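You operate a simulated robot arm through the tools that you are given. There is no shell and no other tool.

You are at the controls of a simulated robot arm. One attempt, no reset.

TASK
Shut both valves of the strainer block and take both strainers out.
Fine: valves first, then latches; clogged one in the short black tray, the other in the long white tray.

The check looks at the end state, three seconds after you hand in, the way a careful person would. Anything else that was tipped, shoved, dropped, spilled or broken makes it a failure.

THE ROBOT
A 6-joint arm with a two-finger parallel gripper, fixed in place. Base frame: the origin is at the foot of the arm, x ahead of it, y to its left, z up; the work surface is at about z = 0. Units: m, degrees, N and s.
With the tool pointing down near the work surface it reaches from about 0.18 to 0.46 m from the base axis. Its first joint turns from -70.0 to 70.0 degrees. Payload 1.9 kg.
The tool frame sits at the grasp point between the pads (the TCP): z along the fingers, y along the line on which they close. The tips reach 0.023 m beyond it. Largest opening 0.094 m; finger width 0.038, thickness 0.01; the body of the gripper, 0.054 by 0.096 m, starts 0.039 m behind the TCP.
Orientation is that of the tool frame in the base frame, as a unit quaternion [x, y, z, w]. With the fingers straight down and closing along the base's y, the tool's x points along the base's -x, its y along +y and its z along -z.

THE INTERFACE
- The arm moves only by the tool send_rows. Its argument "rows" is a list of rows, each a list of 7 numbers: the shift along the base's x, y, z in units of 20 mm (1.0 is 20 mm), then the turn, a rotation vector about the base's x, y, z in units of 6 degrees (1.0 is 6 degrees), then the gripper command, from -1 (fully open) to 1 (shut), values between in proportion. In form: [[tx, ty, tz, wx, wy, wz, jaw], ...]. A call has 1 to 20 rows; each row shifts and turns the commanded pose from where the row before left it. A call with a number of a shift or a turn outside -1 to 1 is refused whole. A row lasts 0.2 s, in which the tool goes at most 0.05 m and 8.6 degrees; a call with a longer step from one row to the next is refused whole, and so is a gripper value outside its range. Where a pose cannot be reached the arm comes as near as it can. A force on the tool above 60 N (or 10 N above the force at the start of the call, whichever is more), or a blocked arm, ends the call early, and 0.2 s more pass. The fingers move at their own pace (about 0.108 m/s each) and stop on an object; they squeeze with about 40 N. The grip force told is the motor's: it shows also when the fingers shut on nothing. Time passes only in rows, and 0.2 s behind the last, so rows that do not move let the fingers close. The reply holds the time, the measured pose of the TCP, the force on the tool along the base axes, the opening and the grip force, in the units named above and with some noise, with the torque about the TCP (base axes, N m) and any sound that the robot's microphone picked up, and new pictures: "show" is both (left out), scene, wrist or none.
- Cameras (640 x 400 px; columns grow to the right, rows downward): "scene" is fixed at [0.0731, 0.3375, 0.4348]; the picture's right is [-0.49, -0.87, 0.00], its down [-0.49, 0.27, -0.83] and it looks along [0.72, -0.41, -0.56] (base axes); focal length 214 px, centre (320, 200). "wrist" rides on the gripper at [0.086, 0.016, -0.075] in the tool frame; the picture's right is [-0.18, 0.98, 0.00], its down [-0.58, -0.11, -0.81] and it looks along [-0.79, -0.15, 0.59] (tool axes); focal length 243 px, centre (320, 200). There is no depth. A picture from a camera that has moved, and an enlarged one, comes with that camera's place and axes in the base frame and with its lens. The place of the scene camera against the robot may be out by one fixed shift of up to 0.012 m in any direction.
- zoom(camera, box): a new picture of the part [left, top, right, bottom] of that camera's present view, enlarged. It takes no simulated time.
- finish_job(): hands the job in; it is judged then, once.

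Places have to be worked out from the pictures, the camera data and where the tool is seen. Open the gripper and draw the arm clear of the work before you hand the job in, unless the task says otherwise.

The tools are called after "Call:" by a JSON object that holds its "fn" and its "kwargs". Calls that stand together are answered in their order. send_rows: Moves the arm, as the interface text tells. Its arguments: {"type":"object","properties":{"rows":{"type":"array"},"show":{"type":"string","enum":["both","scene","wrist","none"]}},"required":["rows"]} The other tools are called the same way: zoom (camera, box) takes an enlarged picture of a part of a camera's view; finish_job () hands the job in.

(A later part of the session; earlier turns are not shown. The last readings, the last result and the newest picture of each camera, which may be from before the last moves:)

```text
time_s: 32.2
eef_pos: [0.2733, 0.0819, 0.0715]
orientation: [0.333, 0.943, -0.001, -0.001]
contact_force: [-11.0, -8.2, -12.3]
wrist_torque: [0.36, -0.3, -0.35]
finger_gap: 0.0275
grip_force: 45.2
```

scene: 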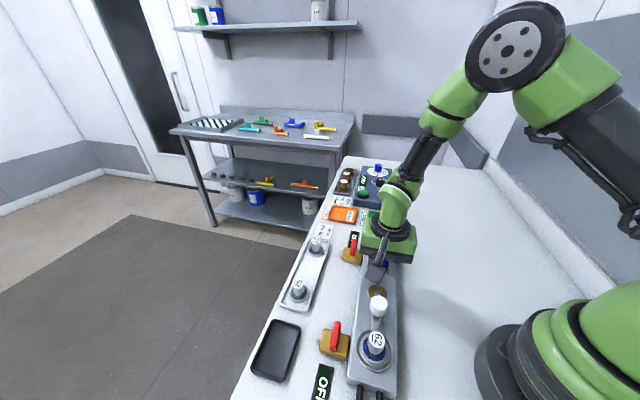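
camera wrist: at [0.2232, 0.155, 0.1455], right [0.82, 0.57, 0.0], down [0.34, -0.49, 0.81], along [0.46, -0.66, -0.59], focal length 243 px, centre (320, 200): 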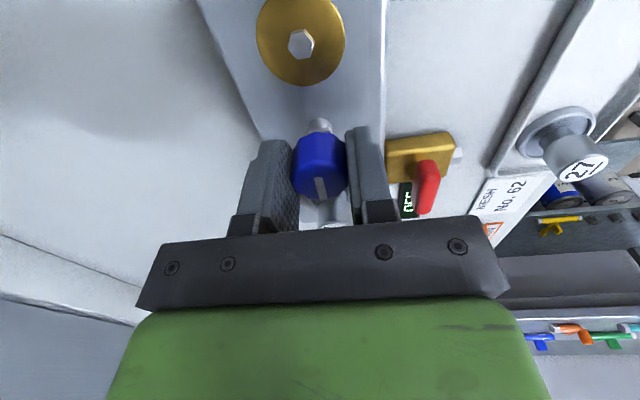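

Some resisting torque (-0.35 N m); I'll turn a few degrees more and look at whether the knob is following.

Call:
{"fn": "send_rows", "kwargs": {"rows": [[0, 0, 0, 0, 0, 0.6, 1], [0, 0, 0, 0, 0, 0.6, 1], [0, 0, 0, 0, 0, 0, 1]], "show": "wrist"}}

Call:
{"fn": "zoom", "kwargs": {"camera": "wrist", "box": [220, 80, 420, 240]}}

```text
time_s: 33.0
eef_pos: [0.2724, 0.0807, 0.0724]
orientation: [0.272, 0.962, 0.0, -0.001]
contact_force: [-19.5, -16.1, 7.6]
wrist_torque: [-0.13, 0.0, -0.14]
finger_gap: 0.0271
grip_force: 45.0
camera wrist: at [0.2078, 0.1418, 0.146], right [0.67, 0.74, 0.0], down [0.44, -0.4, 0.81], along [0.6, -0.54, -0.59], focal length 243 px, centre (320, 200)
```

wrist: 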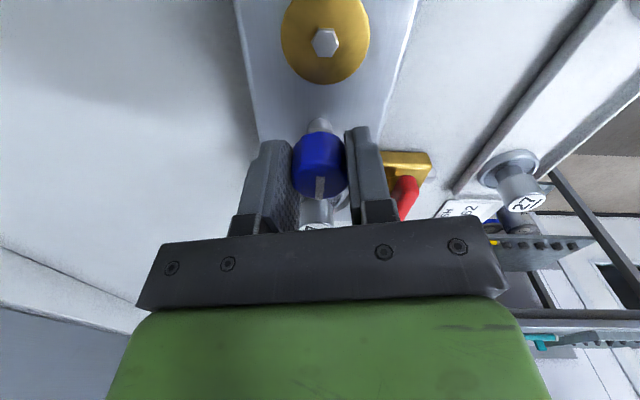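

```text
2.50 times, centred on (320, 160) of wrist
camera zoom: at [0.2078, 0.1418, 0.146], right [0.67, 0.74, 0.0], down [0.44, -0.4, 0.81], along [0.6, -0.54, -0.59], focal length 606 px, centre (320, 300)
```

zoom: 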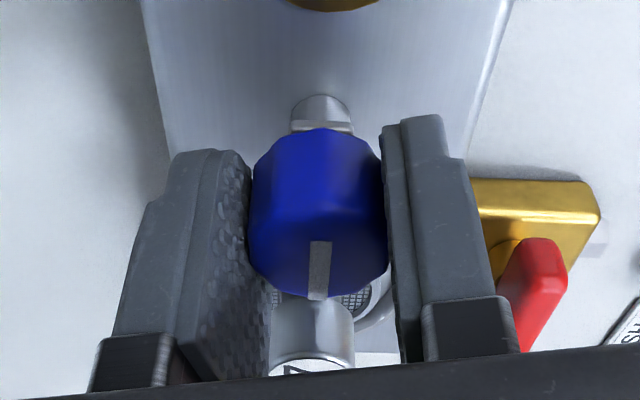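

The white pointer shifted in the gripper's view, so the knob is slipping, not turning: counter-clockwise is its stop. I'll turn back and test clockwise.

Call:
{"fn": "send_rows", "kwargs": {"rows": [[0, 0, 0, 0, 0, 0, 0.3], [0, 0, 0, 0, 0, -0.8, 0.3], [0, 0, 0, 0, 0, -0.8, 0.3], [0, 0, 0, 0, 0, -0.6, 0.3], [0, 0, 0, 0, 0, 0, 1], [0, 0, 0, 0, 0, 0, 1]], "show": "wrist"}}

Call:
{"fn": "send_rows", "kwargs": {"rows": [[0, 0, 0, 0, 0, -0.6, 1], [0, 0, 0, 0, 0, -0.6, 1], [0, 0, 0, 0, 0, -0.6, 1], [0, 0, 0, 0, 0, 0, 1]], "show": "wrist"}}

Call:
{"fn": "zoom", "kwargs": {"camera": "wrist", "box": [220, 80, 420, 240]}}

```text
time_s: 34.4
eef_pos: [0.2725, 0.0814, 0.0725]
orientation: [0.382, 0.924, -0.001, -0.001]
contact_force: [-9.5, -10.1, 6.7]
wrist_torque: [0.29, -0.3, 0.02]
finger_gap: 0.0279
grip_force: 44.4
camera wrist: at [0.2231, 0.1552, 0.146], right [0.82, 0.57, 0.0], down [0.34, -0.49, 0.81], along [0.46, -0.66, -0.59], focal length 243 px, centre (320, 200)
```

wrist: 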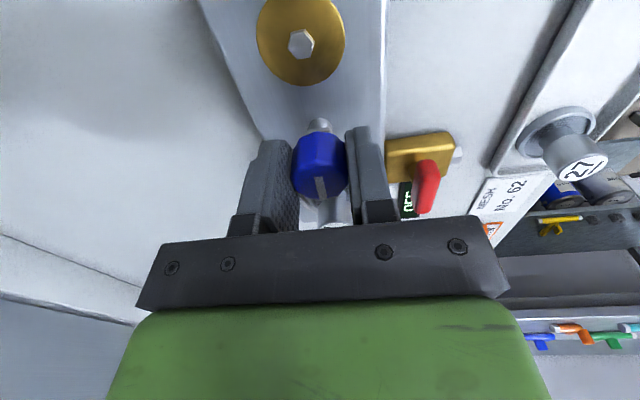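

```text
time_s: 35.4
eef_pos: [0.2725, 0.0806, 0.0717]
orientation: [0.467, 0.884, -0.001, -0.001]
contact_force: [-20.9, -2.9, 9.6]
wrist_torque: [0.19, -0.29, -0.04]
finger_gap: 0.0276
grip_force: 44.5
camera wrist: at [0.2377, 0.1633, 0.1459], right [0.92, 0.4, 0.0], down [0.24, -0.54, 0.81], along [0.32, -0.74, -0.59], focal length 243 px, centre (320, 200)
```

wrist: 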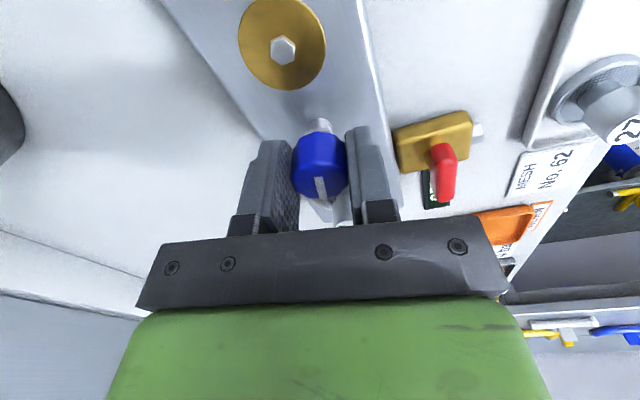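

```text
2.50 times, centred on (320, 160) of wrist
camera zoom: at [0.2377, 0.1633, 0.1459], right [0.92, 0.4, 0.0], down [0.24, -0.54, 0.81], along [0.32, -0.74, -0.59], focal length 606 px, centre (320, 300)
```

zoom: 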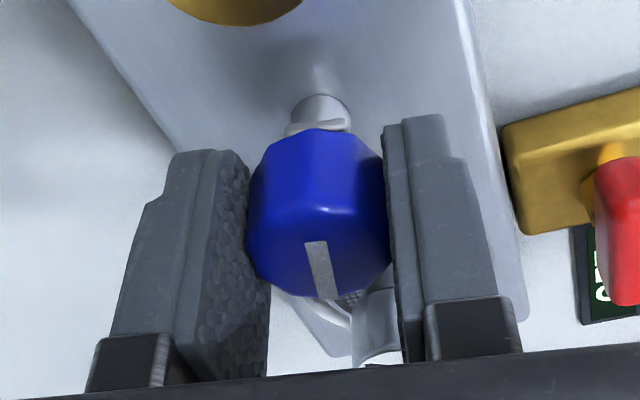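

Clockwise has no resisting torque and the pointer stays put relative to the fingers, so the knob is turning. I'll carry on clockwise.

Call:
{"fn": "send_rows", "kwargs": {"rows": [[0, 0, 0, 0, 0, -0.8, 1], [0, 0, 0, 0, 0, -0.8, 1], [0, 0, 0, 0, 0, -0.8, 1], [0, 0, 0, 0, 0, -0.8, 1], [0, 0, 0, 0, 0, -0.8, 1], [0, 0, 0, 0, 0, 0, 1]]}}

Call:
{"fn": "zoom", "kwargs": {"camera": "wrist", "box": [220, 80, 420, 240]}}

Call:
{"fn": "zoom", "kwargs": {"camera": "scene", "box": [320, 210, 420, 310]}}

```text
time_s: 36.8
eef_pos: [0.2709, 0.0813, 0.0726]
orientation: [0.641, 0.767, -0.001, 0.0]
contact_force: [-24.9, -6.7, 26.3]
wrist_torque: [0.09, -0.25, -0.05]
finger_gap: 0.0277
grip_force: 45.2
camera wrist: at [0.2737, 0.1708, 0.1458], right [1.0, -0.01, 0.0], down [0.0, -0.59, 0.81], along [-0.01, -0.81, -0.59], focal length 243 px, centre (320, 200)
```

scene: 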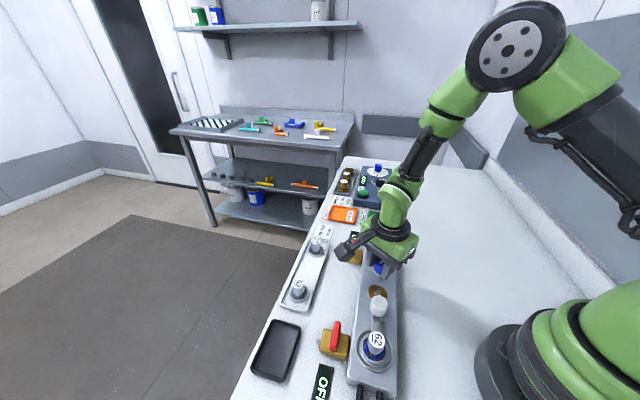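
wrist: 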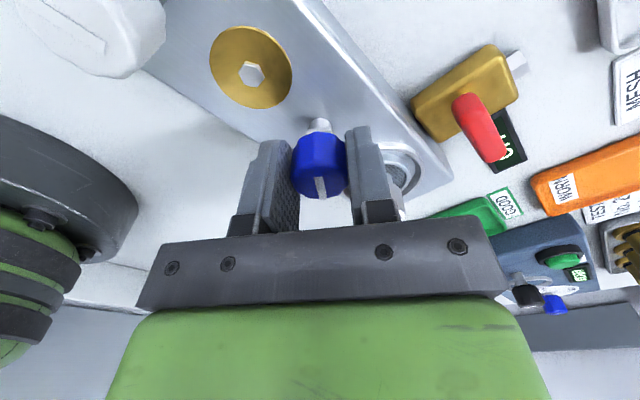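

```text
2.50 times, centred on (320, 160) of wrist
camera zoom: at [0.2737, 0.1708, 0.1458], right [1.0, -0.01, 0.0], down [0.0, -0.59, 0.81], along [-0.01, -0.81, -0.59], focal length 606 px, centre (320, 300)
```

zoom: 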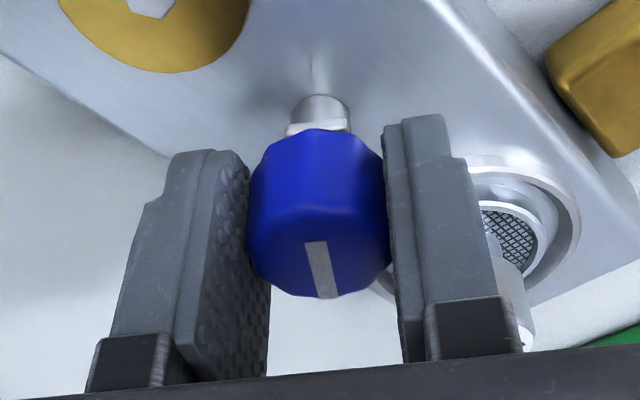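

```text
4.00 times, centred on (370, 260) of scene
camera zoom: at [0.073, 0.3375, 0.4349], right [-0.49, -0.87, 0.0], down [-0.49, 0.27, -0.83], along [0.72, -0.41, -0.56], focal length 858 px, centre (120, -40)
```

zoom: 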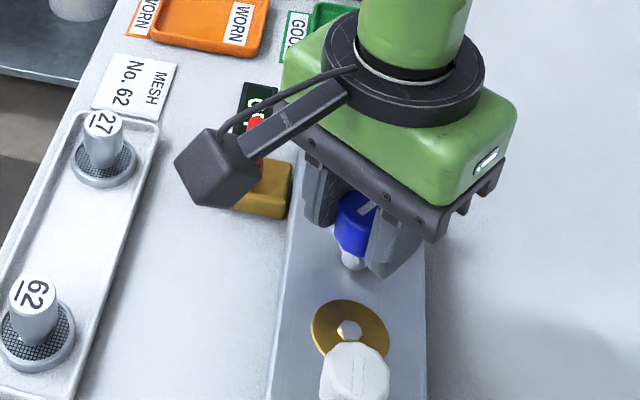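

The knob is following (about 35° so far). I'll ease the side load and continue clockwise.

Call:
{"fn": "send_rows", "kwargs": {"rows": [[-0.05, 0, 0.04, 0, 0, -0.8, 1], [0, 0, 0, 0, 0, -0.8, 1], [0, 0, 0, 0, 0, -0.8, 1], [0, 0, 0, 0, 0, -0.8, 1], [0, 0, 0, 0, 0, -0.8, 1], [0, 0, 0, 0, 0, 0, 1]], "show": "wrist"}}

```text
time_s: 38.2
eef_pos: [0.272, 0.0825, 0.0721]
orientation: [0.786, 0.618, 0.002, 0.0]
contact_force: [17.2, -7.0, -36.9]
wrist_torque: [0.15, 0.43, 0.01]
finger_gap: 0.0279
grip_force: 44.8
camera wrist: at [0.3091, 0.1629, 0.1467], right [0.91, -0.41, 0.0], down [-0.25, -0.54, 0.81], along [-0.33, -0.73, -0.59], focal length 243 px, centre (320, 200)
```

wrist: 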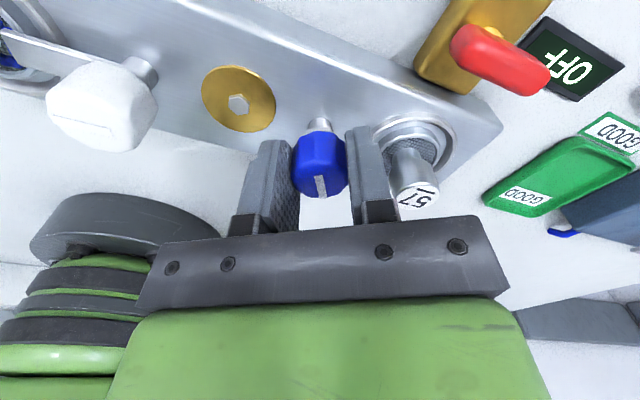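

About 59° turned and the reach is still fine. I'll finish the quarter turn.

Call:
{"fn": "send_rows", "kwargs": {"rows": [[0.03, 0, -0.04, 0, 0, -0.8, 1], [0, 0, 0, 0, 0, -0.8, 1], [0, 0, 0, 0, 0, -0.8, 1], [0, 0, 0, 0, 0, -0.8, 1], [0, 0, 0, 0, 0, -0.8, 1], [0, 0, 0, 0, 0, -0.8, 1], [0, 0, 0, 0, 0, 0, 1]], "show": "both"}}

```text
time_s: 39.8
eef_pos: [0.2723, 0.0819, 0.0722]
orientation: [0.915, 0.403, 0.001, 0.0]
contact_force: [8.4, -25.2, 34.5]
wrist_torque: [-0.26, 0.48, 0.0]
finger_gap: 0.028
grip_force: 45.4
camera wrist: at [0.3435, 0.1355, 0.1467], right [0.6, -0.8, 0.0], down [-0.48, -0.36, 0.8], along [-0.64, -0.48, -0.59], focal length 243 px, centre (320, 200)
```

scene: 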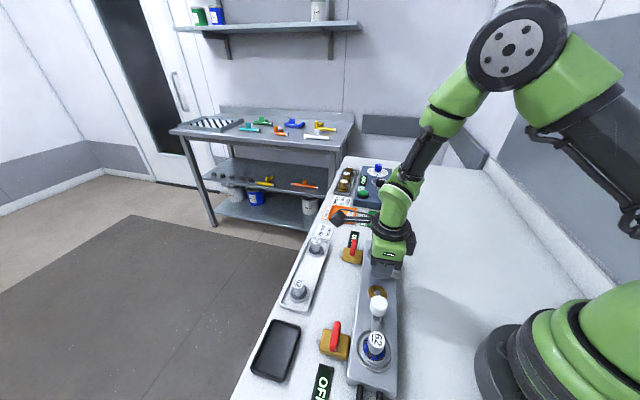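
wrist: 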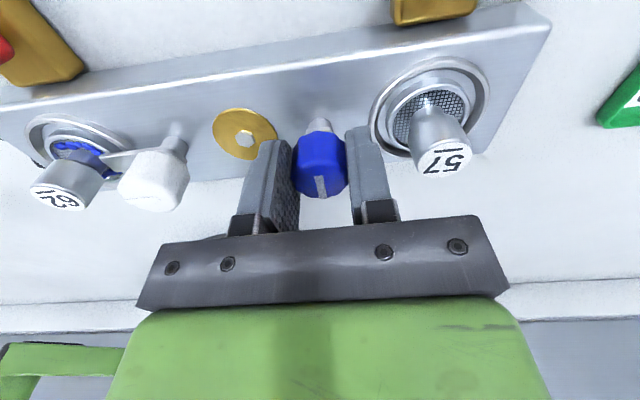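

About 88° turned and strainer 57's ring is clear of the arm. A last few degrees, then I'll release and lift.

Call:
{"fn": "send_rows", "kwargs": {"rows": [[0, -0.03, 0, 0, 0, -0.4, 1], [0, 0, 0, 0, 0, 0, 1], [0, 0, 0, 0, 0, 0, 0.2], [0, 0, 0, 0, 0, 0, 0.1], [0, 0, 0.8, 0, 0, 0, 0.0], [0, 0, 1, 0, 0, 0, -0.06], [0, 0, 1, 0, 0, 0, -0.06], [0, 0, 1, 0, 0, 0, -0.06], [0, 0, 0, 0, 0, 0, -0.06]]}}

Call:
{"fn": "zoom", "kwargs": {"camera": "wrist", "box": [0, 0, 540, 260]}}

Call:
{"fn": "zoom", "kwargs": {"camera": "scene", "box": [320, 220, 420, 320]}}

```text
time_s: 41.8
eef_pos: [0.2717, 0.0814, 0.1479]
orientation: [0.923, 0.385, 0.0, 0.0]
contact_force: [-1.0, 0.9, -0.8]
wrist_torque: [0.0, -0.01, 0.0]
finger_gap: 0.0498
grip_force: 0.1
camera wrist: at [0.345, 0.1327, 0.2215], right [0.57, -0.82, 0.0], down [-0.49, -0.34, 0.81], along [-0.66, -0.46, -0.59], focal length 243 px, centre (320, 200)
```

scene: 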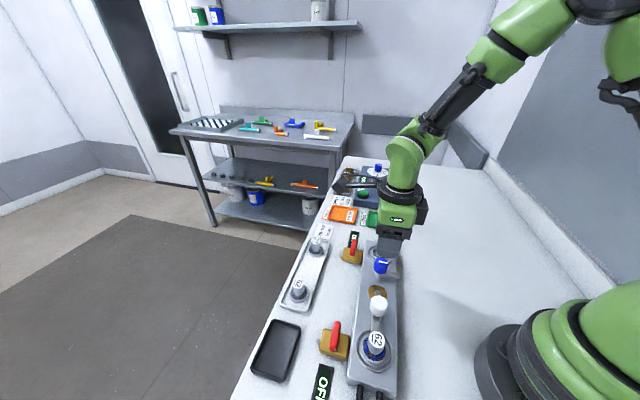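
wrist: 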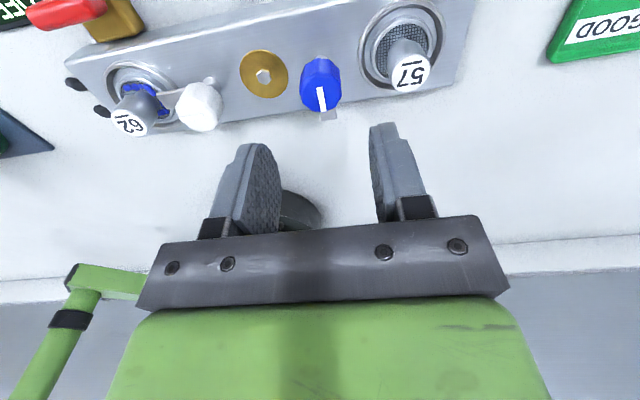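

```text
1.19 times, centred on (270, 130) of wrist
camera zoom: at [0.345, 0.1327, 0.2215], right [0.57, -0.82, 0.0], down [-0.49, -0.34, 0.81], along [-0.66, -0.46, -0.59], focal length 288 px, centre (379, 283)
```

zoom: 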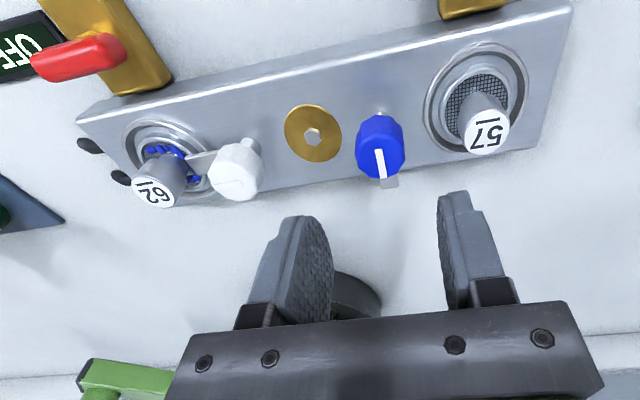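

```text
4.00 times, centred on (370, 270) of scene
camera zoom: at [0.0731, 0.3375, 0.4348], right [-0.49, -0.87, 0.0], down [-0.49, 0.27, -0.83], along [0.72, -0.41, -0.56], focal length 858 px, centre (120, -80)
```

zoom: 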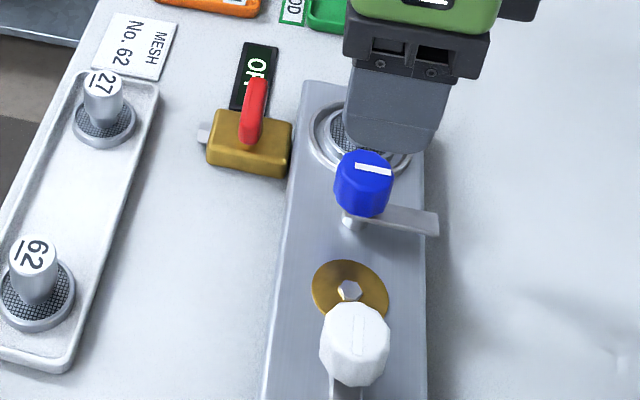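

The blue latch is fully open (arm points off the block's inner side). Now to the white knob at about (0.2075, 0.1455), turning the tool back so the fingers straddle it across the block.

Call:
{"fn": "send_rows", "kwargs": {"rows": [[-0.214, 0.2137, 0, 0, 0, 1, -0.06], [-0.214, 0.2137, 0, 0, 0, 1, -0.06], [-0.214, 0.2137, 0, 0, 0, 1, -0.06], [-0.214, 0.2137, 0, 0, 0, 1, -0.06], [-0.214, 0.2137, 0, 0, 0, 1, -0.06], [-0.214, 0.2137, 0, 0, 0, 1, -0.06], [-0.214, 0.2137, 0, 0, 0, 1, -0.06], [-0.214, 0.2137, 0, 0, 0, 1, -0.06], [-0.214, 0.2137, 0, 0, 0, 1, -0.06], [-0.214, 0.2137, 0, 0, 0, 1, -0.06], [-0.214, 0.2137, 0, 0, 0, 1, -0.06], [-0.214, 0.2137, 0, 0, 0, 1, -0.06], [-0.214, 0.2137, 0, 0, 0, 1, -0.06], [-0.214, 0.2137, 0, 0, 0, 1, -0.06], [-0.214, 0.2137, 0, 0, 0, 1, -0.06], [0, 0, 0, 0, 0, 0, -0.06]]}}

Call:
{"fn": "zoom", "kwargs": {"camera": "wrist", "box": [240, 0, 440, 150]}}

```text
time_s: 45.2
eef_pos: [0.2075, 0.1445, 0.1474]
orientation: [0.381, 0.925, 0.0, 0.0]
contact_force: [-0.5, -0.3, 0.3]
wrist_torque: [-0.01, -0.01, 0.0]
finger_gap: 0.0498
grip_force: 0.0
camera wrist: at [0.1584, 0.2189, 0.2219], right [0.82, 0.57, 0.0], down [0.34, -0.49, 0.81], along [0.46, -0.66, -0.59], focal length 243 px, centre (320, 200)
```

scene: 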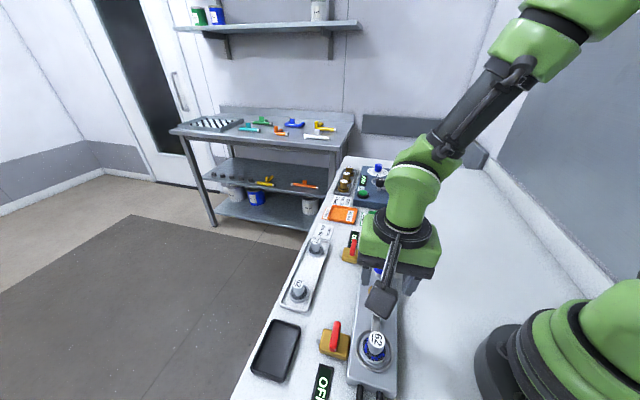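
wrist: 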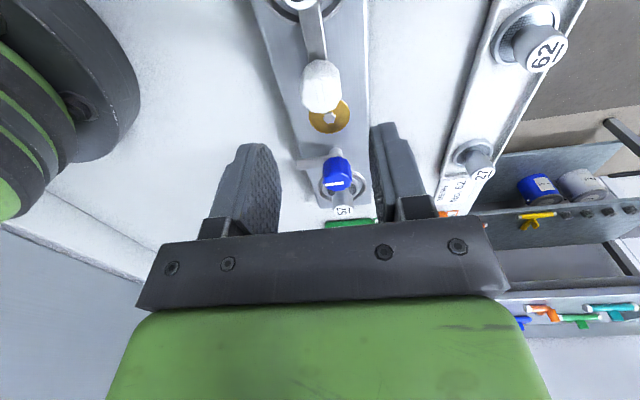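

```text
2.67 times, centred on (340, 75) of wrist
camera zoom: at [0.1584, 0.2189, 0.2219], right [0.82, 0.57, 0.0], down [0.34, -0.49, 0.81], along [0.46, -0.66, -0.59], focal length 647 px, centre (267, 533)
```

zoom: 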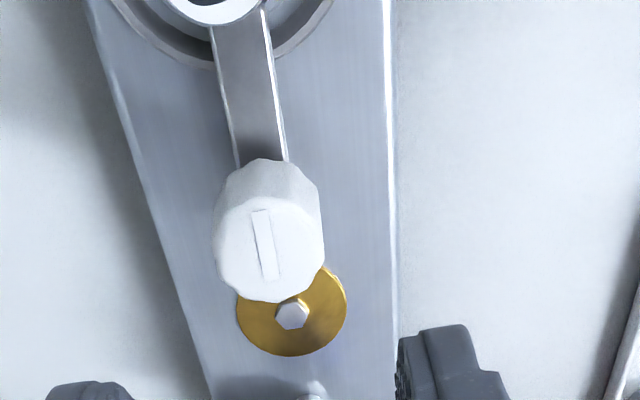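

The white knob is centred just 1 mm off; I'll correct, descend, grip, and test counter-clockwise (the mirror image of the blue one).

Call:
{"fn": "send_rows", "kwargs": {"rows": [[0.025, 0.055, -0.95, 0, 0, 0, -0.06], [0, 0, -0.95, 0, 0, 0, -0.06], [0, 0, -0.95, 0, 0, 0, -0.06], [0, 0, -0.95, 0, 0, 0, -0.06], [0, 0, 0, 0, 0, 0, -0.06], [0, 0, 0, 0, 0, 0, 1], [0, 0, 0, 0, 0, 0, 1], [0, 0, 0, 0, 0, 0, 1]], "show": "wrist"}}

Call:
{"fn": "send_rows", "kwargs": {"rows": [[0, 0, 0, 0, 0, 0.5, 1], [0, 0, 0, 0, 0, 0.5, 1], [0, 0, 0, 0, 0, 0, 1]], "show": "wrist"}}

```text
time_s: 47.0
eef_pos: [0.2065, 0.1468, 0.0725]
orientation: [0.383, 0.924, -0.002, 0.0]
contact_force: [-9.1, -10.6, -10.5]
wrist_torque: [0.32, -0.48, 0.02]
finger_gap: 0.0278
grip_force: 44.5
camera wrist: at [0.1583, 0.2201, 0.1459], right [0.82, 0.57, 0.0], down [0.34, -0.49, 0.81], along [0.46, -0.67, -0.59], focal length 243 px, centre (320, 200)
```

wrist: 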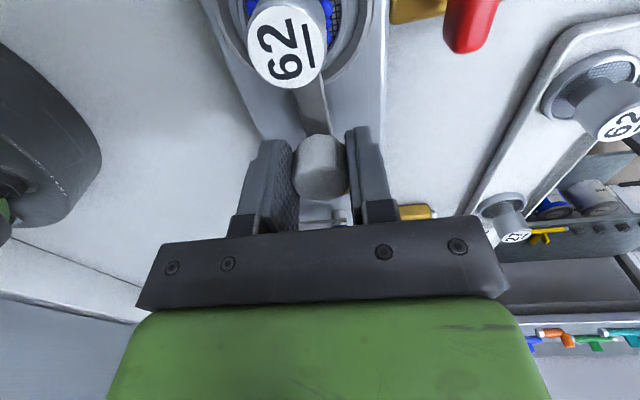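

```text
time_s: 47.8
eef_pos: [0.2068, 0.1463, 0.071]
orientation: [0.332, 0.943, -0.001, -0.001]
contact_force: [-23.9, -1.2, -24.4]
wrist_torque: [0.48, -0.27, -0.08]
finger_gap: 0.0279
grip_force: 44.6
camera wrist: at [0.1509, 0.2143, 0.1459], right [0.76, 0.65, 0.0], down [0.39, -0.45, 0.81], along [0.52, -0.61, -0.59], focal length 243 px, centre (320, 200)
```

wrist: 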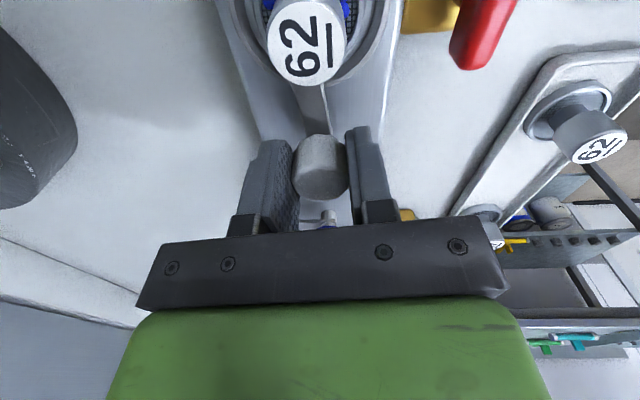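

The gap is unchanged and torque is low, so the knob is turning. I'll continue counter-clockwise with a small easing of the side load.

Call:
{"fn": "send_rows", "kwargs": {"rows": [[-0.05, 0, 0, 0, 0, 0.8, 1], [0, 0, 0, 0, 0, 0.8, 1], [0, 0, 0, 0, 0, 0.8, 1], [0, 0, 0, 0, 0, 0.8, 1], [0, 0, 0, 0, 0, 0.8, 1], [0, 0, 0, 0, 0, 0, 1]], "show": "wrist"}}

Call:
{"fn": "zoom", "kwargs": {"camera": "wrist", "box": [220, 0, 420, 240]}}

```text
time_s: 49.2
eef_pos: [0.2057, 0.1454, 0.0725]
orientation: [0.129, 0.992, -0.002, -0.001]
contact_force: [-0.8, -61.8, 6.6]
wrist_torque: [-1.06, -0.28, -0.03]
finger_gap: 0.0276
grip_force: 45.1
camera wrist: at [0.1277, 0.1848, 0.1462], right [0.43, 0.9, 0.0], down [0.54, -0.25, 0.81], along [0.73, -0.35, -0.59], focal length 243 px, centre (320, 200)
```

wrist: 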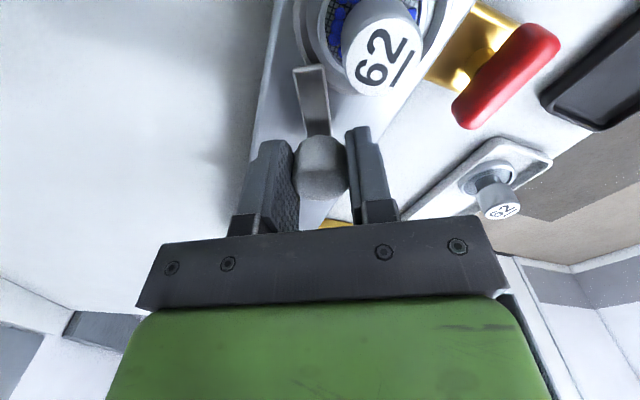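

```text
1.67 times, centred on (320, 120) of wrist
camera zoom: at [0.1277, 0.1848, 0.1462], right [0.43, 0.9, 0.0], down [0.54, -0.25, 0.81], along [0.73, -0.35, -0.59], focal length 404 px, centre (320, 333)
```

zoom: 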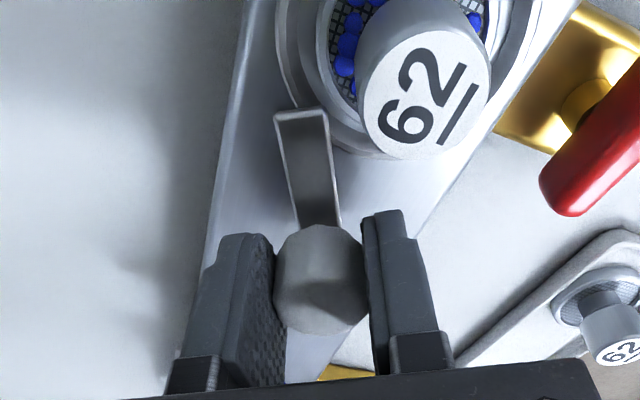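

The latch arm has swung about 30° and the knob follows, but side load is high along -y. I'll shift 2.5 mm that way and read again before continuing.

Call:
{"fn": "send_rows", "kwargs": {"rows": [[0, -0.06, 0, 0, 0, 0, 1], [0, -0.06, 0, 0, 0, 0, 1], [0, 0, 0, 0, 0, 0, 1]], "show": "none"}}

```text
time_s: 50.0
eef_pos: [0.2077, 0.1451, 0.0726]
orientation: [0.128, 0.992, 0.001, 0.002]
contact_force: [-7.3, 13.8, -16.8]
wrist_torque: [-0.68, 1.03, 0.0]
finger_gap: 0.0273
grip_force: 44.9
```

Load is down to ~15 N. Continuing the counter-clockwise turn.

Call:
{"fn": "send_rows", "kwargs": {"rows": [[0, 0, 0, 0, 0, 0.8, 1], [0, 0, 0, 0, 0, 0.8, 1], [0, 0, 0, 0, 0, 0.8, 1], [0, 0, 0, 0, 0, 0.8, 1], [0, 0, 0, 0, 0, 0.8, 1], [0, 0, 0, 0, 0, 0, 1]], "show": "wrist"}}

```text
time_s: 51.4
eef_pos: [0.208, 0.1434, 0.0718]
orientation: [-0.08, 0.997, 0.002, 0.002]
contact_force: [18.2, 2.4, 2.0]
wrist_torque: [-0.14, -0.9, 0.0]
finger_gap: 0.027
grip_force: 45.2
camera wrist: at [0.1206, 0.1478, 0.1458], right [0.02, 1.0, 0.0], down [0.59, -0.02, 0.81], along [0.81, -0.02, -0.59], focal length 243 px, centre (320, 200)
```

wrist: 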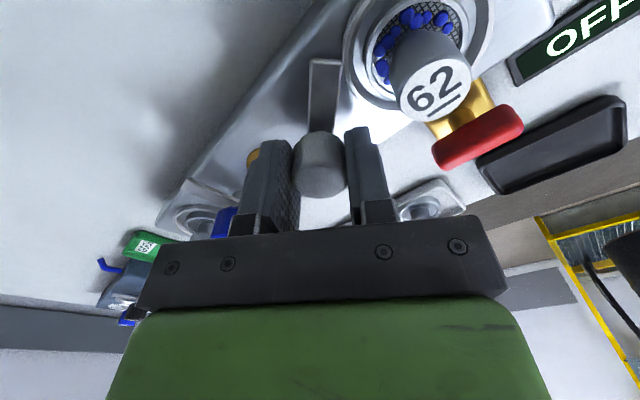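

About 54° so far; I'll continue to the full quarter turn.

Call:
{"fn": "send_rows", "kwargs": {"rows": [[0.03, 0, 0, 0, 0, 0.8, 1], [0, 0, 0, 0, 0, 0.8, 1], [0, 0, 0, 0, 0, 0.8, 1], [0, 0, 0, 0, 0, 0.8, 1], [0, 0, 0, 0, 0, 0.8, 1], [0, 0, 0, 0, 0, 0.8, 1], [0, 0, 0, 0, 0, 0.8, 1], [0, 0, 0, 0, 0, 0.8, 1], [0, 0, 0, 0, 0, 0, 1]], "show": "wrist"}}

```text
time_s: 53.4
eef_pos: [0.208, 0.1445, 0.0723]
orientation: [-0.404, 0.915, 0.001, 0.0]
contact_force: [19.6, 1.1, 31.4]
wrist_torque: [-0.4, 0.13, 0.01]
finger_gap: 0.0271
grip_force: 45.2
camera wrist: at [0.1386, 0.0924, 0.1458], right [-0.6, 0.8, 0.0], down [0.47, 0.36, 0.81], along [0.64, 0.49, -0.59], focal length 243 px, centre (320, 200)
```

wrist: 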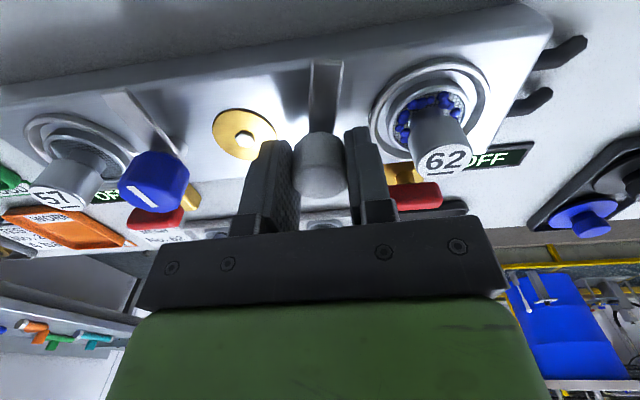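

The white latch arm now points off the block's inner side. I'll release and lift to check.

Call:
{"fn": "send_rows", "kwargs": {"rows": [[0, 0, 0, 0, 0, 0.5, 1], [0, 0, 0, 0, 0, 0, 1], [0, 0, 0, 0, 0, 0, 0.2], [0, 0, 0, 0, 0, 0, 0.1], [0, 0, 0.8, 0, 0, 0, 0.0], [0, 0, 1, 0, 0, -0.5, -0.06], [0, 0, 1, 0, 0, -0.5, -0.06], [0, 0, 1, 0, 0, 0, -0.06], [0, 0, 0, 0, 0, 0, -0.06]]}}

Call:
{"fn": "zoom", "kwargs": {"camera": "wrist", "box": [160, 0, 480, 200]}}

Call:
{"fn": "zoom", "kwargs": {"camera": "scene", "box": [320, 240, 420, 400]}}

```text
time_s: 55.4
eef_pos: [0.2063, 0.1431, 0.1474]
orientation: [-0.38, 0.925, 0.0, 0.0]
contact_force: [-1.0, 0.1, 0.8]
wrist_torque: [0.0, -0.02, 0.0]
finger_gap: 0.05
grip_force: 0.0
camera wrist: at [0.1352, 0.0958, 0.2213], right [-0.56, 0.83, 0.0], down [0.49, 0.33, 0.81], along [0.67, 0.45, -0.59], focal length 243 px, centre (320, 200)
```

scene: 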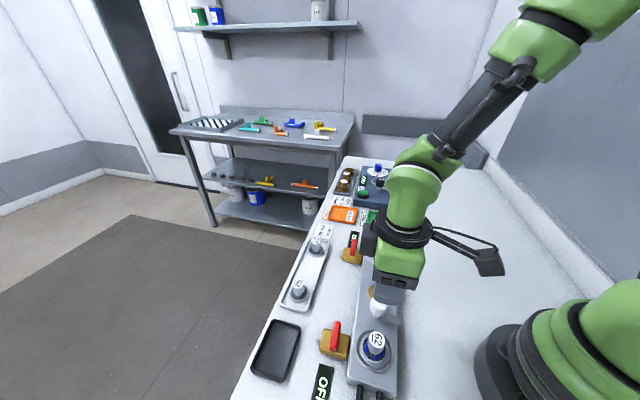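
wrist: 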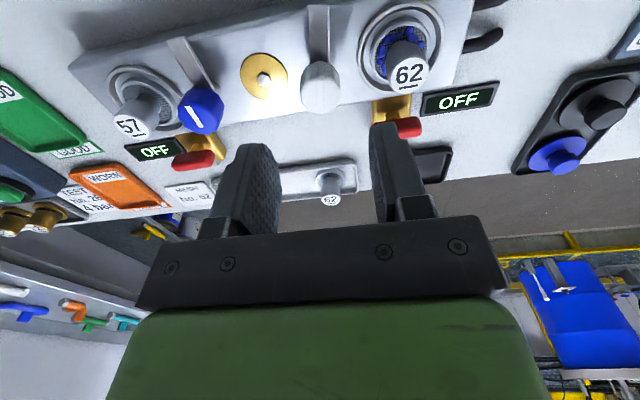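

```text
2.00 times, centred on (320, 100) of wrist
camera zoom: at [0.1352, 0.0958, 0.2213], right [-0.56, 0.83, 0.0], down [0.49, 0.33, 0.81], along [0.67, 0.45, -0.59], focal length 485 px, centre (320, 400)
```

zoom: 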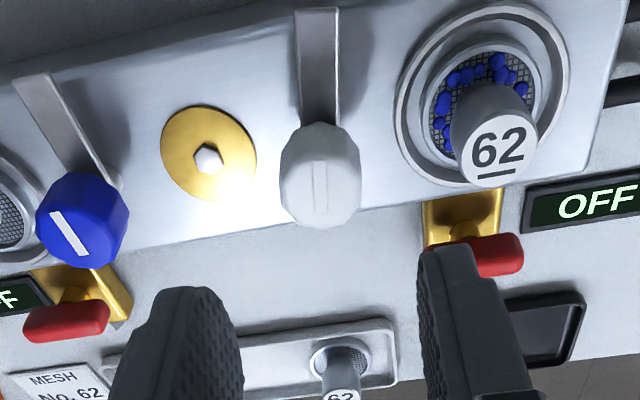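

```text
2.50 times, centred on (370, 320) of scene
camera zoom: at [0.0731, 0.3375, 0.4348], right [-0.49, -0.87, 0.0], down [-0.49, 0.27, -0.83], along [0.72, -0.41, -0.56], focal length 536 px, centre (195, -100)
```

zoom: 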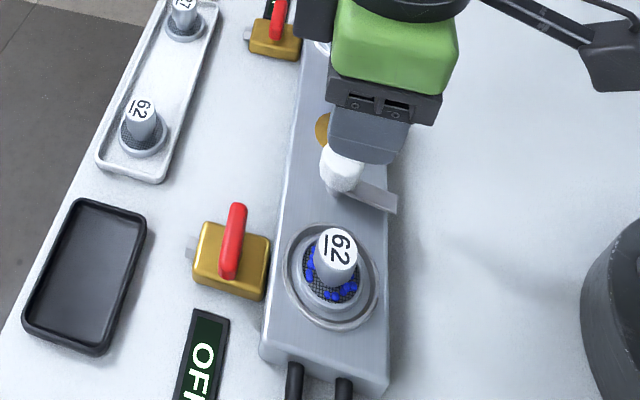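

Both latches are swung clear and both signs read OFF. Now I'll hover above the clogged strainer 62 at about (0.1655, 0.1855).

Call:
{"fn": "send_rows", "kwargs": {"rows": [[-0.68, 0.7, 0, 0, 0, 0.1, -0.06], [-0.68, 0.7, 0, 0, 0, 0, -0.06], [-0.68, 0.72, 0, 0, 0, 0, -0.06], [0, 0, 0, 0, 0, 0, -0.06]]}}

Call:
{"fn": "zoom", "kwargs": {"camera": "wrist", "box": [220, 0, 420, 150]}}

Call:
{"fn": "zoom", "kwargs": {"camera": "scene", "box": [320, 300, 420, 400]}}

```text
time_s: 56.4
eef_pos: [0.1682, 0.1861, 0.1467]
orientation: [-0.383, 0.924, 0.0, 0.0]
contact_force: [0.3, -0.5, 1.0]
wrist_torque: [-0.03, 0.03, 0.0]
finger_gap: 0.0498
grip_force: 0.0
camera wrist: at [0.095, 0.1376, 0.2214], right [-0.57, 0.82, 0.0], down [0.49, 0.34, 0.81], along [0.66, 0.46, -0.59], focal length 243 px, centre (320, 200)
```

scene: 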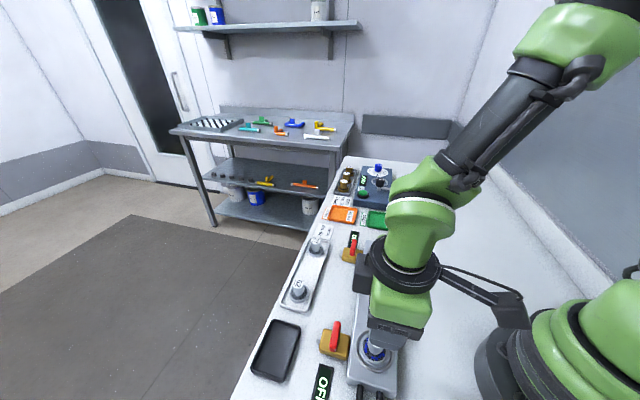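
wrist: 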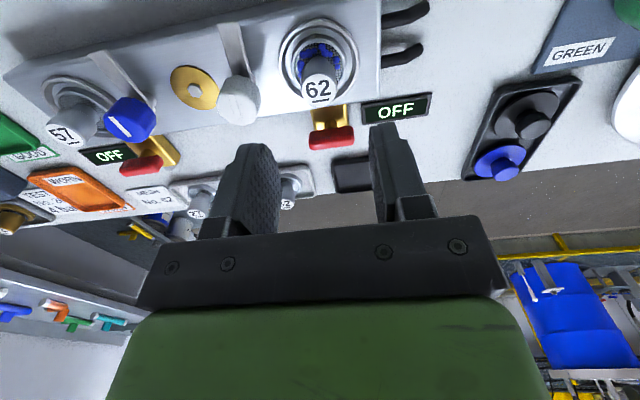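

```text
2.67 times, centred on (320, 75) of wrist
camera zoom: at [0.095, 0.1376, 0.2214], right [-0.57, 0.82, 0.0], down [0.49, 0.34, 0.81], along [0.66, 0.46, -0.59], focal length 647 px, centre (320, 533)
```

zoom: 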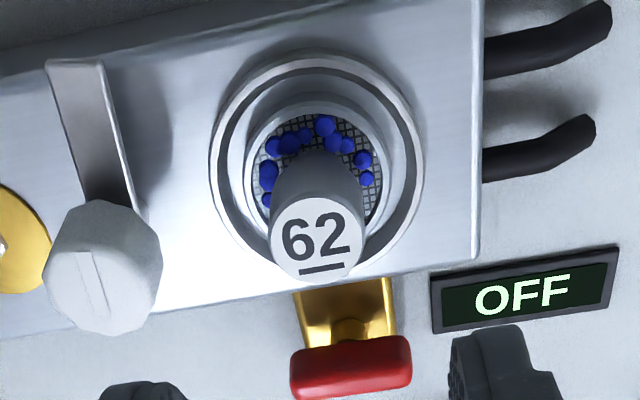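

```text
4.00 times, centred on (370, 350) of scene
camera zoom: at [0.0731, 0.3375, 0.4348], right [-0.49, -0.87, 0.0], down [-0.49, 0.27, -0.83], along [0.72, -0.41, -0.56], focal length 858 px, centre (120, -400)
```

zoom: 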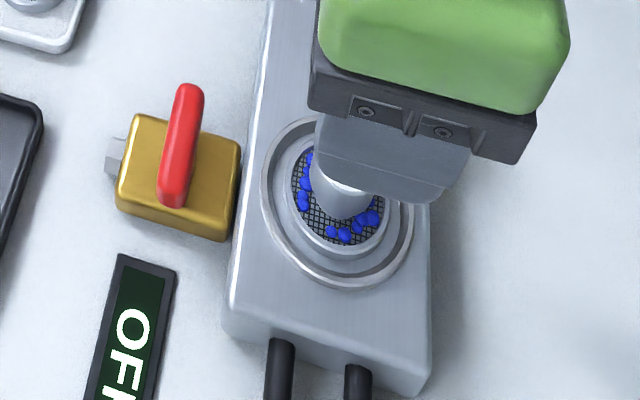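

The strainer sits at column ~320, about 4 mm nearer the camera than the TCP. I'll correct, descend so the tips end near z≈0.043, and grip its handle.

Call:
{"fn": "send_rows", "kwargs": {"rows": [[-0.165, -0.11, -0.8, 0, 0, 0, -0.06], [0, 0, -0.8, 0, 0, 0, -0.06], [0, 0, -0.8, 0, 0, 0, -0.06], [0, 0, -0.8, 0, 0, 0, -0.06], [0, 0, -0.8, 0, 0, 0, -0.06], [0, 0, 0, 0, 0, 0, -0.06], [0, 0, 0, 0, 0, 0, 1], [0, 0, 0, 0, 0, 0, 1], [0, 0, 0, 0, 0, 0, 1]]}}

Call:
{"fn": "zoom", "kwargs": {"camera": "wrist", "box": [220, 20, 420, 240]}}

Call:
{"fn": "zoom", "kwargs": {"camera": "scene", "box": [320, 300, 420, 400]}}

```text
time_s: 58.4
eef_pos: [0.1635, 0.1843, 0.0679]
orientation: [-0.384, 0.923, 0.0, 0.0]
contact_force: [-0.4, 0.2, -0.4]
wrist_torque: [0.03, 0.0, 0.02]
finger_gap: 0.0236
grip_force: 40.4
camera wrist: at [0.0919, 0.1353, 0.142], right [-0.57, 0.82, 0.0], down [0.49, 0.34, 0.81], along [0.66, 0.46, -0.59], focal length 243 px, centre (320, 200)
```

scene: 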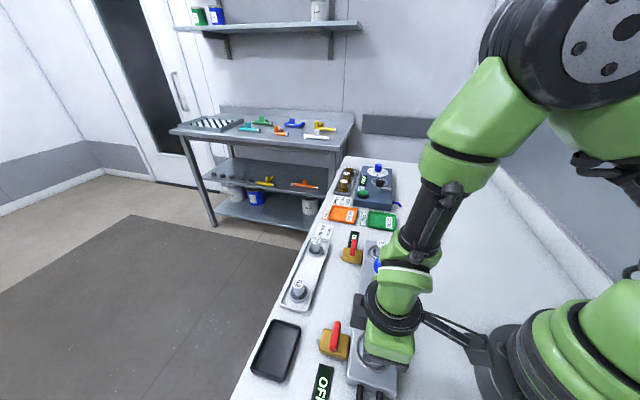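
wrist: 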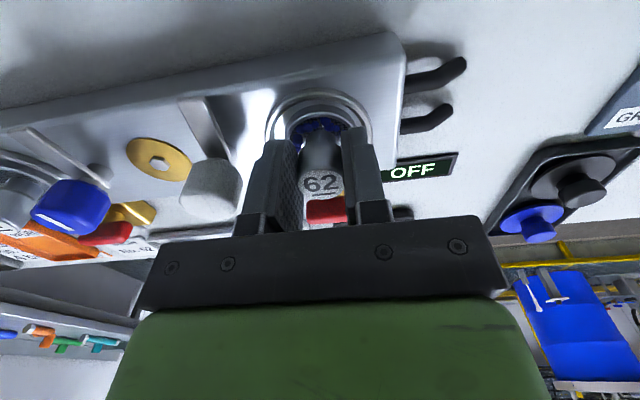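

```text
1.82 times, centred on (320, 130) of wrist
camera zoom: at [0.0919, 0.1353, 0.142], right [-0.57, 0.82, 0.0], down [0.49, 0.34, 0.81], along [0.66, 0.46, -0.59], focal length 441 px, centre (320, 327)
```

zoom: 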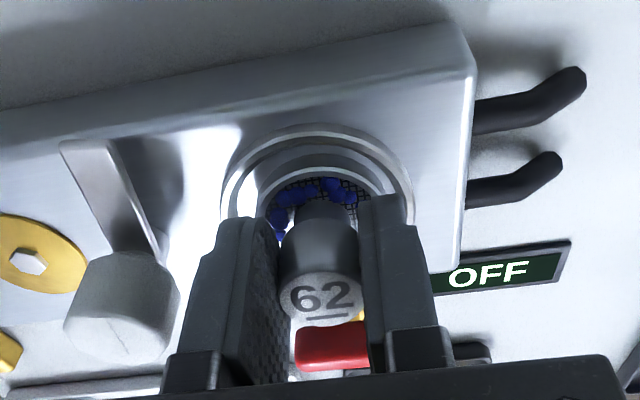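

```text
4.00 times, centred on (370, 350) of scene
camera zoom: at [0.0731, 0.3375, 0.4348], right [-0.49, -0.87, 0.0], down [-0.49, 0.27, -0.83], along [0.72, -0.41, -0.56], focal length 858 px, centre (120, -400)
```

zoom: 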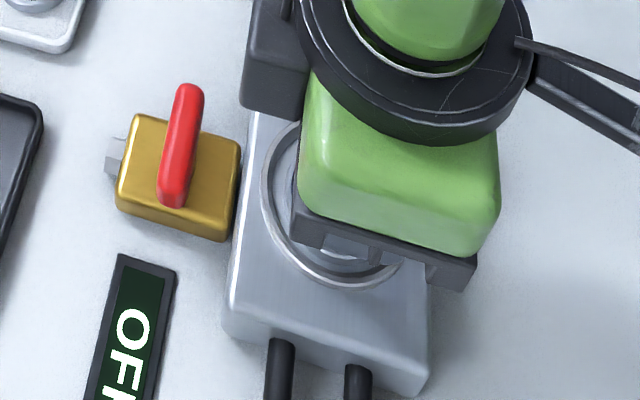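

Firm grip on the handle (23.6 mm) with no side load. I'll lift slowly and straight.

Call:
{"fn": "send_rows", "kwargs": {"rows": [[0, 0, 0.3, 0, 0, 0, 1], [0, 0, 0.5, 0, 0, 0, 1], [0, 0, 0.7, 0, 0, 0, 1], [0, 0, 0.8, 0, 0, 0, 1], [0, 0, 0.8, 0, 0, 0, 1], [0, 0, 0.8, 0, 0, 0, 1], [0, 0, 0.8, 0, 0, 0, 1], [0, 0, 0, 0, 0, 0, 1]]}}

Call:
{"fn": "zoom", "kwargs": {"camera": "scene", "box": [300, 260, 440, 400]}}

Call:
{"fn": "zoom", "kwargs": {"camera": "wrist", "box": [220, 0, 420, 240]}}

```text
time_s: 60.2
eef_pos: [0.1639, 0.184, 0.1637]
orientation: [-0.383, 0.924, 0.0, -0.001]
contact_force: [0.1, -0.4, -0.3]
wrist_torque: [-0.02, -0.01, 0.01]
finger_gap: 0.0238
grip_force: 39.6
camera wrist: at [0.092, 0.1352, 0.2365], right [-0.57, 0.82, 0.0], down [0.49, 0.34, 0.81], along [0.66, 0.46, -0.59], focal length 243 px, centre (320, 200)
```

scene: 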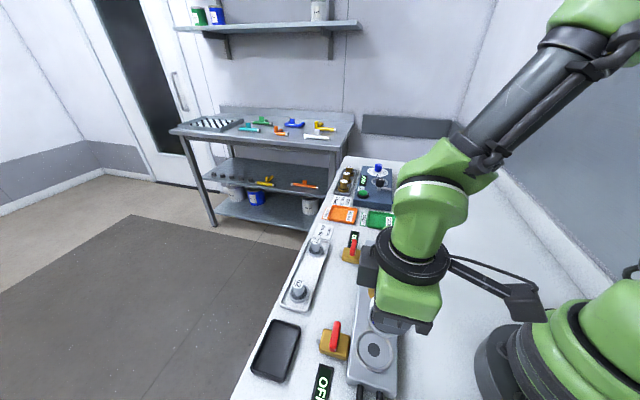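
wrist: 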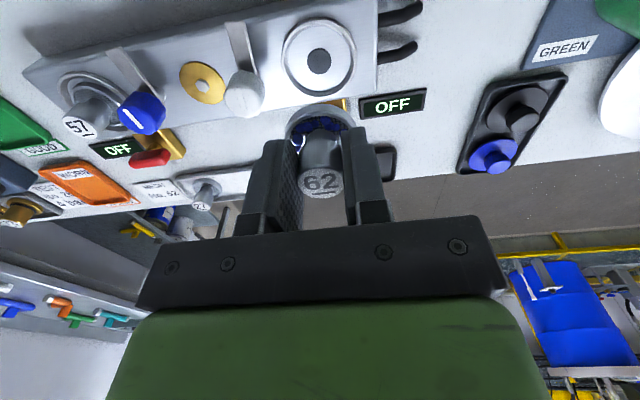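

```text
2.86 times, centred on (370, 330) of scene
camera zoom: at [0.0731, 0.3375, 0.4348], right [-0.49, -0.87, 0.0], down [-0.49, 0.27, -0.83], along [0.72, -0.41, -0.56], focal length 613 px, centre (177, -171)
```

zoom: 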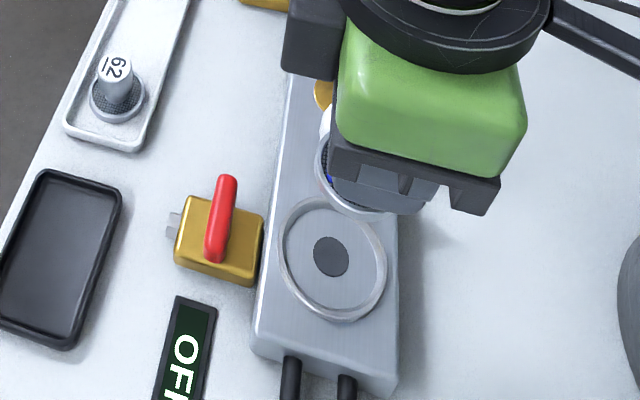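

```text
1.67 times, centred on (320, 120) of wrist
camera zoom: at [0.092, 0.1352, 0.2365], right [-0.57, 0.82, 0.0], down [0.49, 0.34, 0.81], along [0.66, 0.46, -0.59], focal length 404 px, centre (320, 333)
```

zoom: 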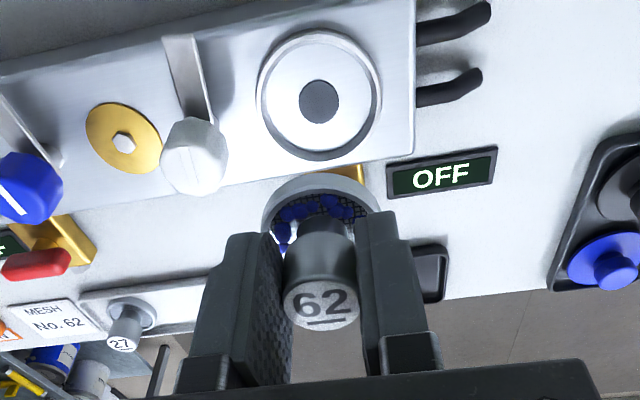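

Strainer 62 is out and the empty seat shows. I'll carry it high to above the black tray centre at about (0.2546, 0.320).

Call:
{"fn": "send_rows", "kwargs": {"rows": [[0.567, 0.851, 0, 0, 0, 0, 1], [0.567, 0.851, 0, 0, 0, 0, 1], [0.567, 0.851, 0, 0, 0, 0, 1], [0.567, 0.851, 0, 0, 0, 0, 1], [0.567, 0.851, 0, 0, 0, 0, 1], [0.567, 0.851, 0, 0, 0, 0, 1], [0.567, 0.851, 0, 0, 0, 0, 1], [0.567, 0.851, 0, 0, 0, 0, 1], [0, 0, -1, 0, 0, 0, 1], [0, 0, -1, 0, 0, 0, 1], [0, 0, 0, 0, 0, 0, 1]]}}

Call:
{"fn": "zoom", "kwargs": {"camera": "scene", "box": [220, 260, 360, 400]}}

Call:
{"fn": "zoom", "kwargs": {"camera": "wrist", "box": [220, 0, 420, 240]}}

```text
time_s: 62.6
eef_pos: [0.2534, 0.3212, 0.1221]
orientation: [-0.384, 0.923, 0.0, 0.001]
contact_force: [-0.6, -0.5, -0.4]
wrist_torque: [0.0, -0.05, 0.02]
finger_gap: 0.0236
grip_force: 39.9
camera wrist: at [0.1821, 0.2713, 0.1959], right [-0.57, 0.82, 0.0], down [0.49, 0.33, 0.81], along [0.66, 0.46, -0.59], focal length 243 px, centre (320, 200)
```

scene: 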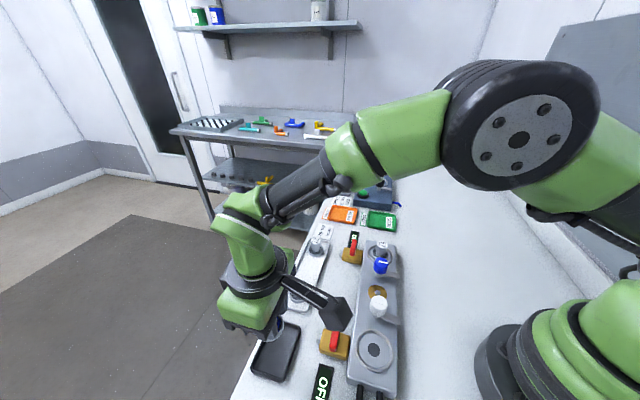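
wrist: 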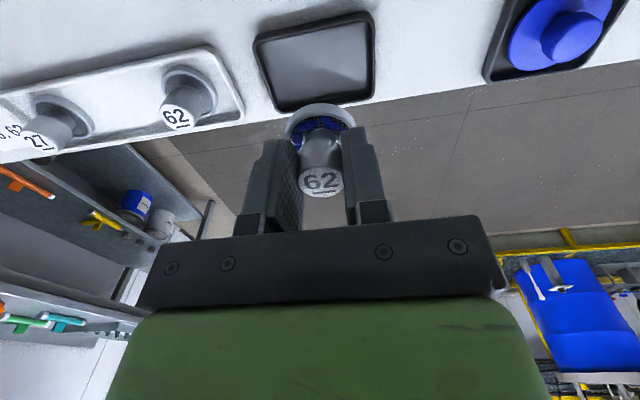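

```text
2.86 times, centred on (290, 330) of scene
camera zoom: at [0.0731, 0.3375, 0.4348], right [-0.49, -0.87, 0.0], down [-0.49, 0.27, -0.83], along [0.72, -0.41, -0.56], focal length 613 px, centre (406, -171)
```

zoom: 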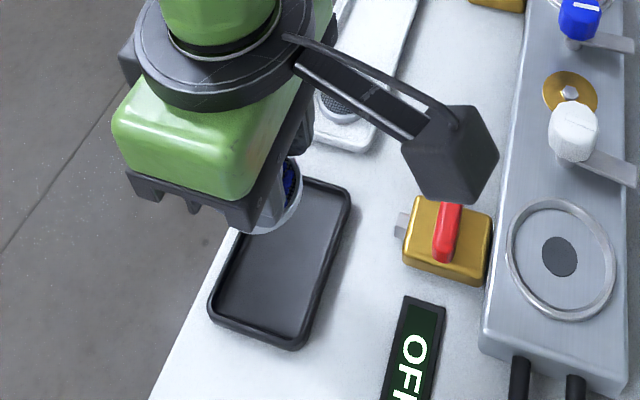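

```text
1.67 times, centred on (320, 120) of wrist
camera zoom: at [0.1821, 0.2713, 0.1959], right [-0.57, 0.82, 0.0], down [0.49, 0.33, 0.81], along [0.66, 0.46, -0.59], focal length 404 px, centre (320, 333)
```

zoom: 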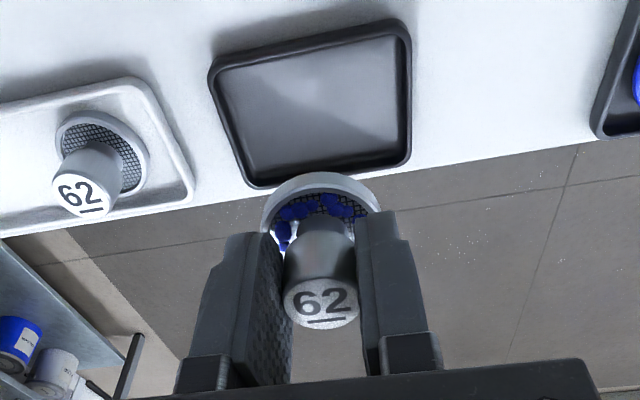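

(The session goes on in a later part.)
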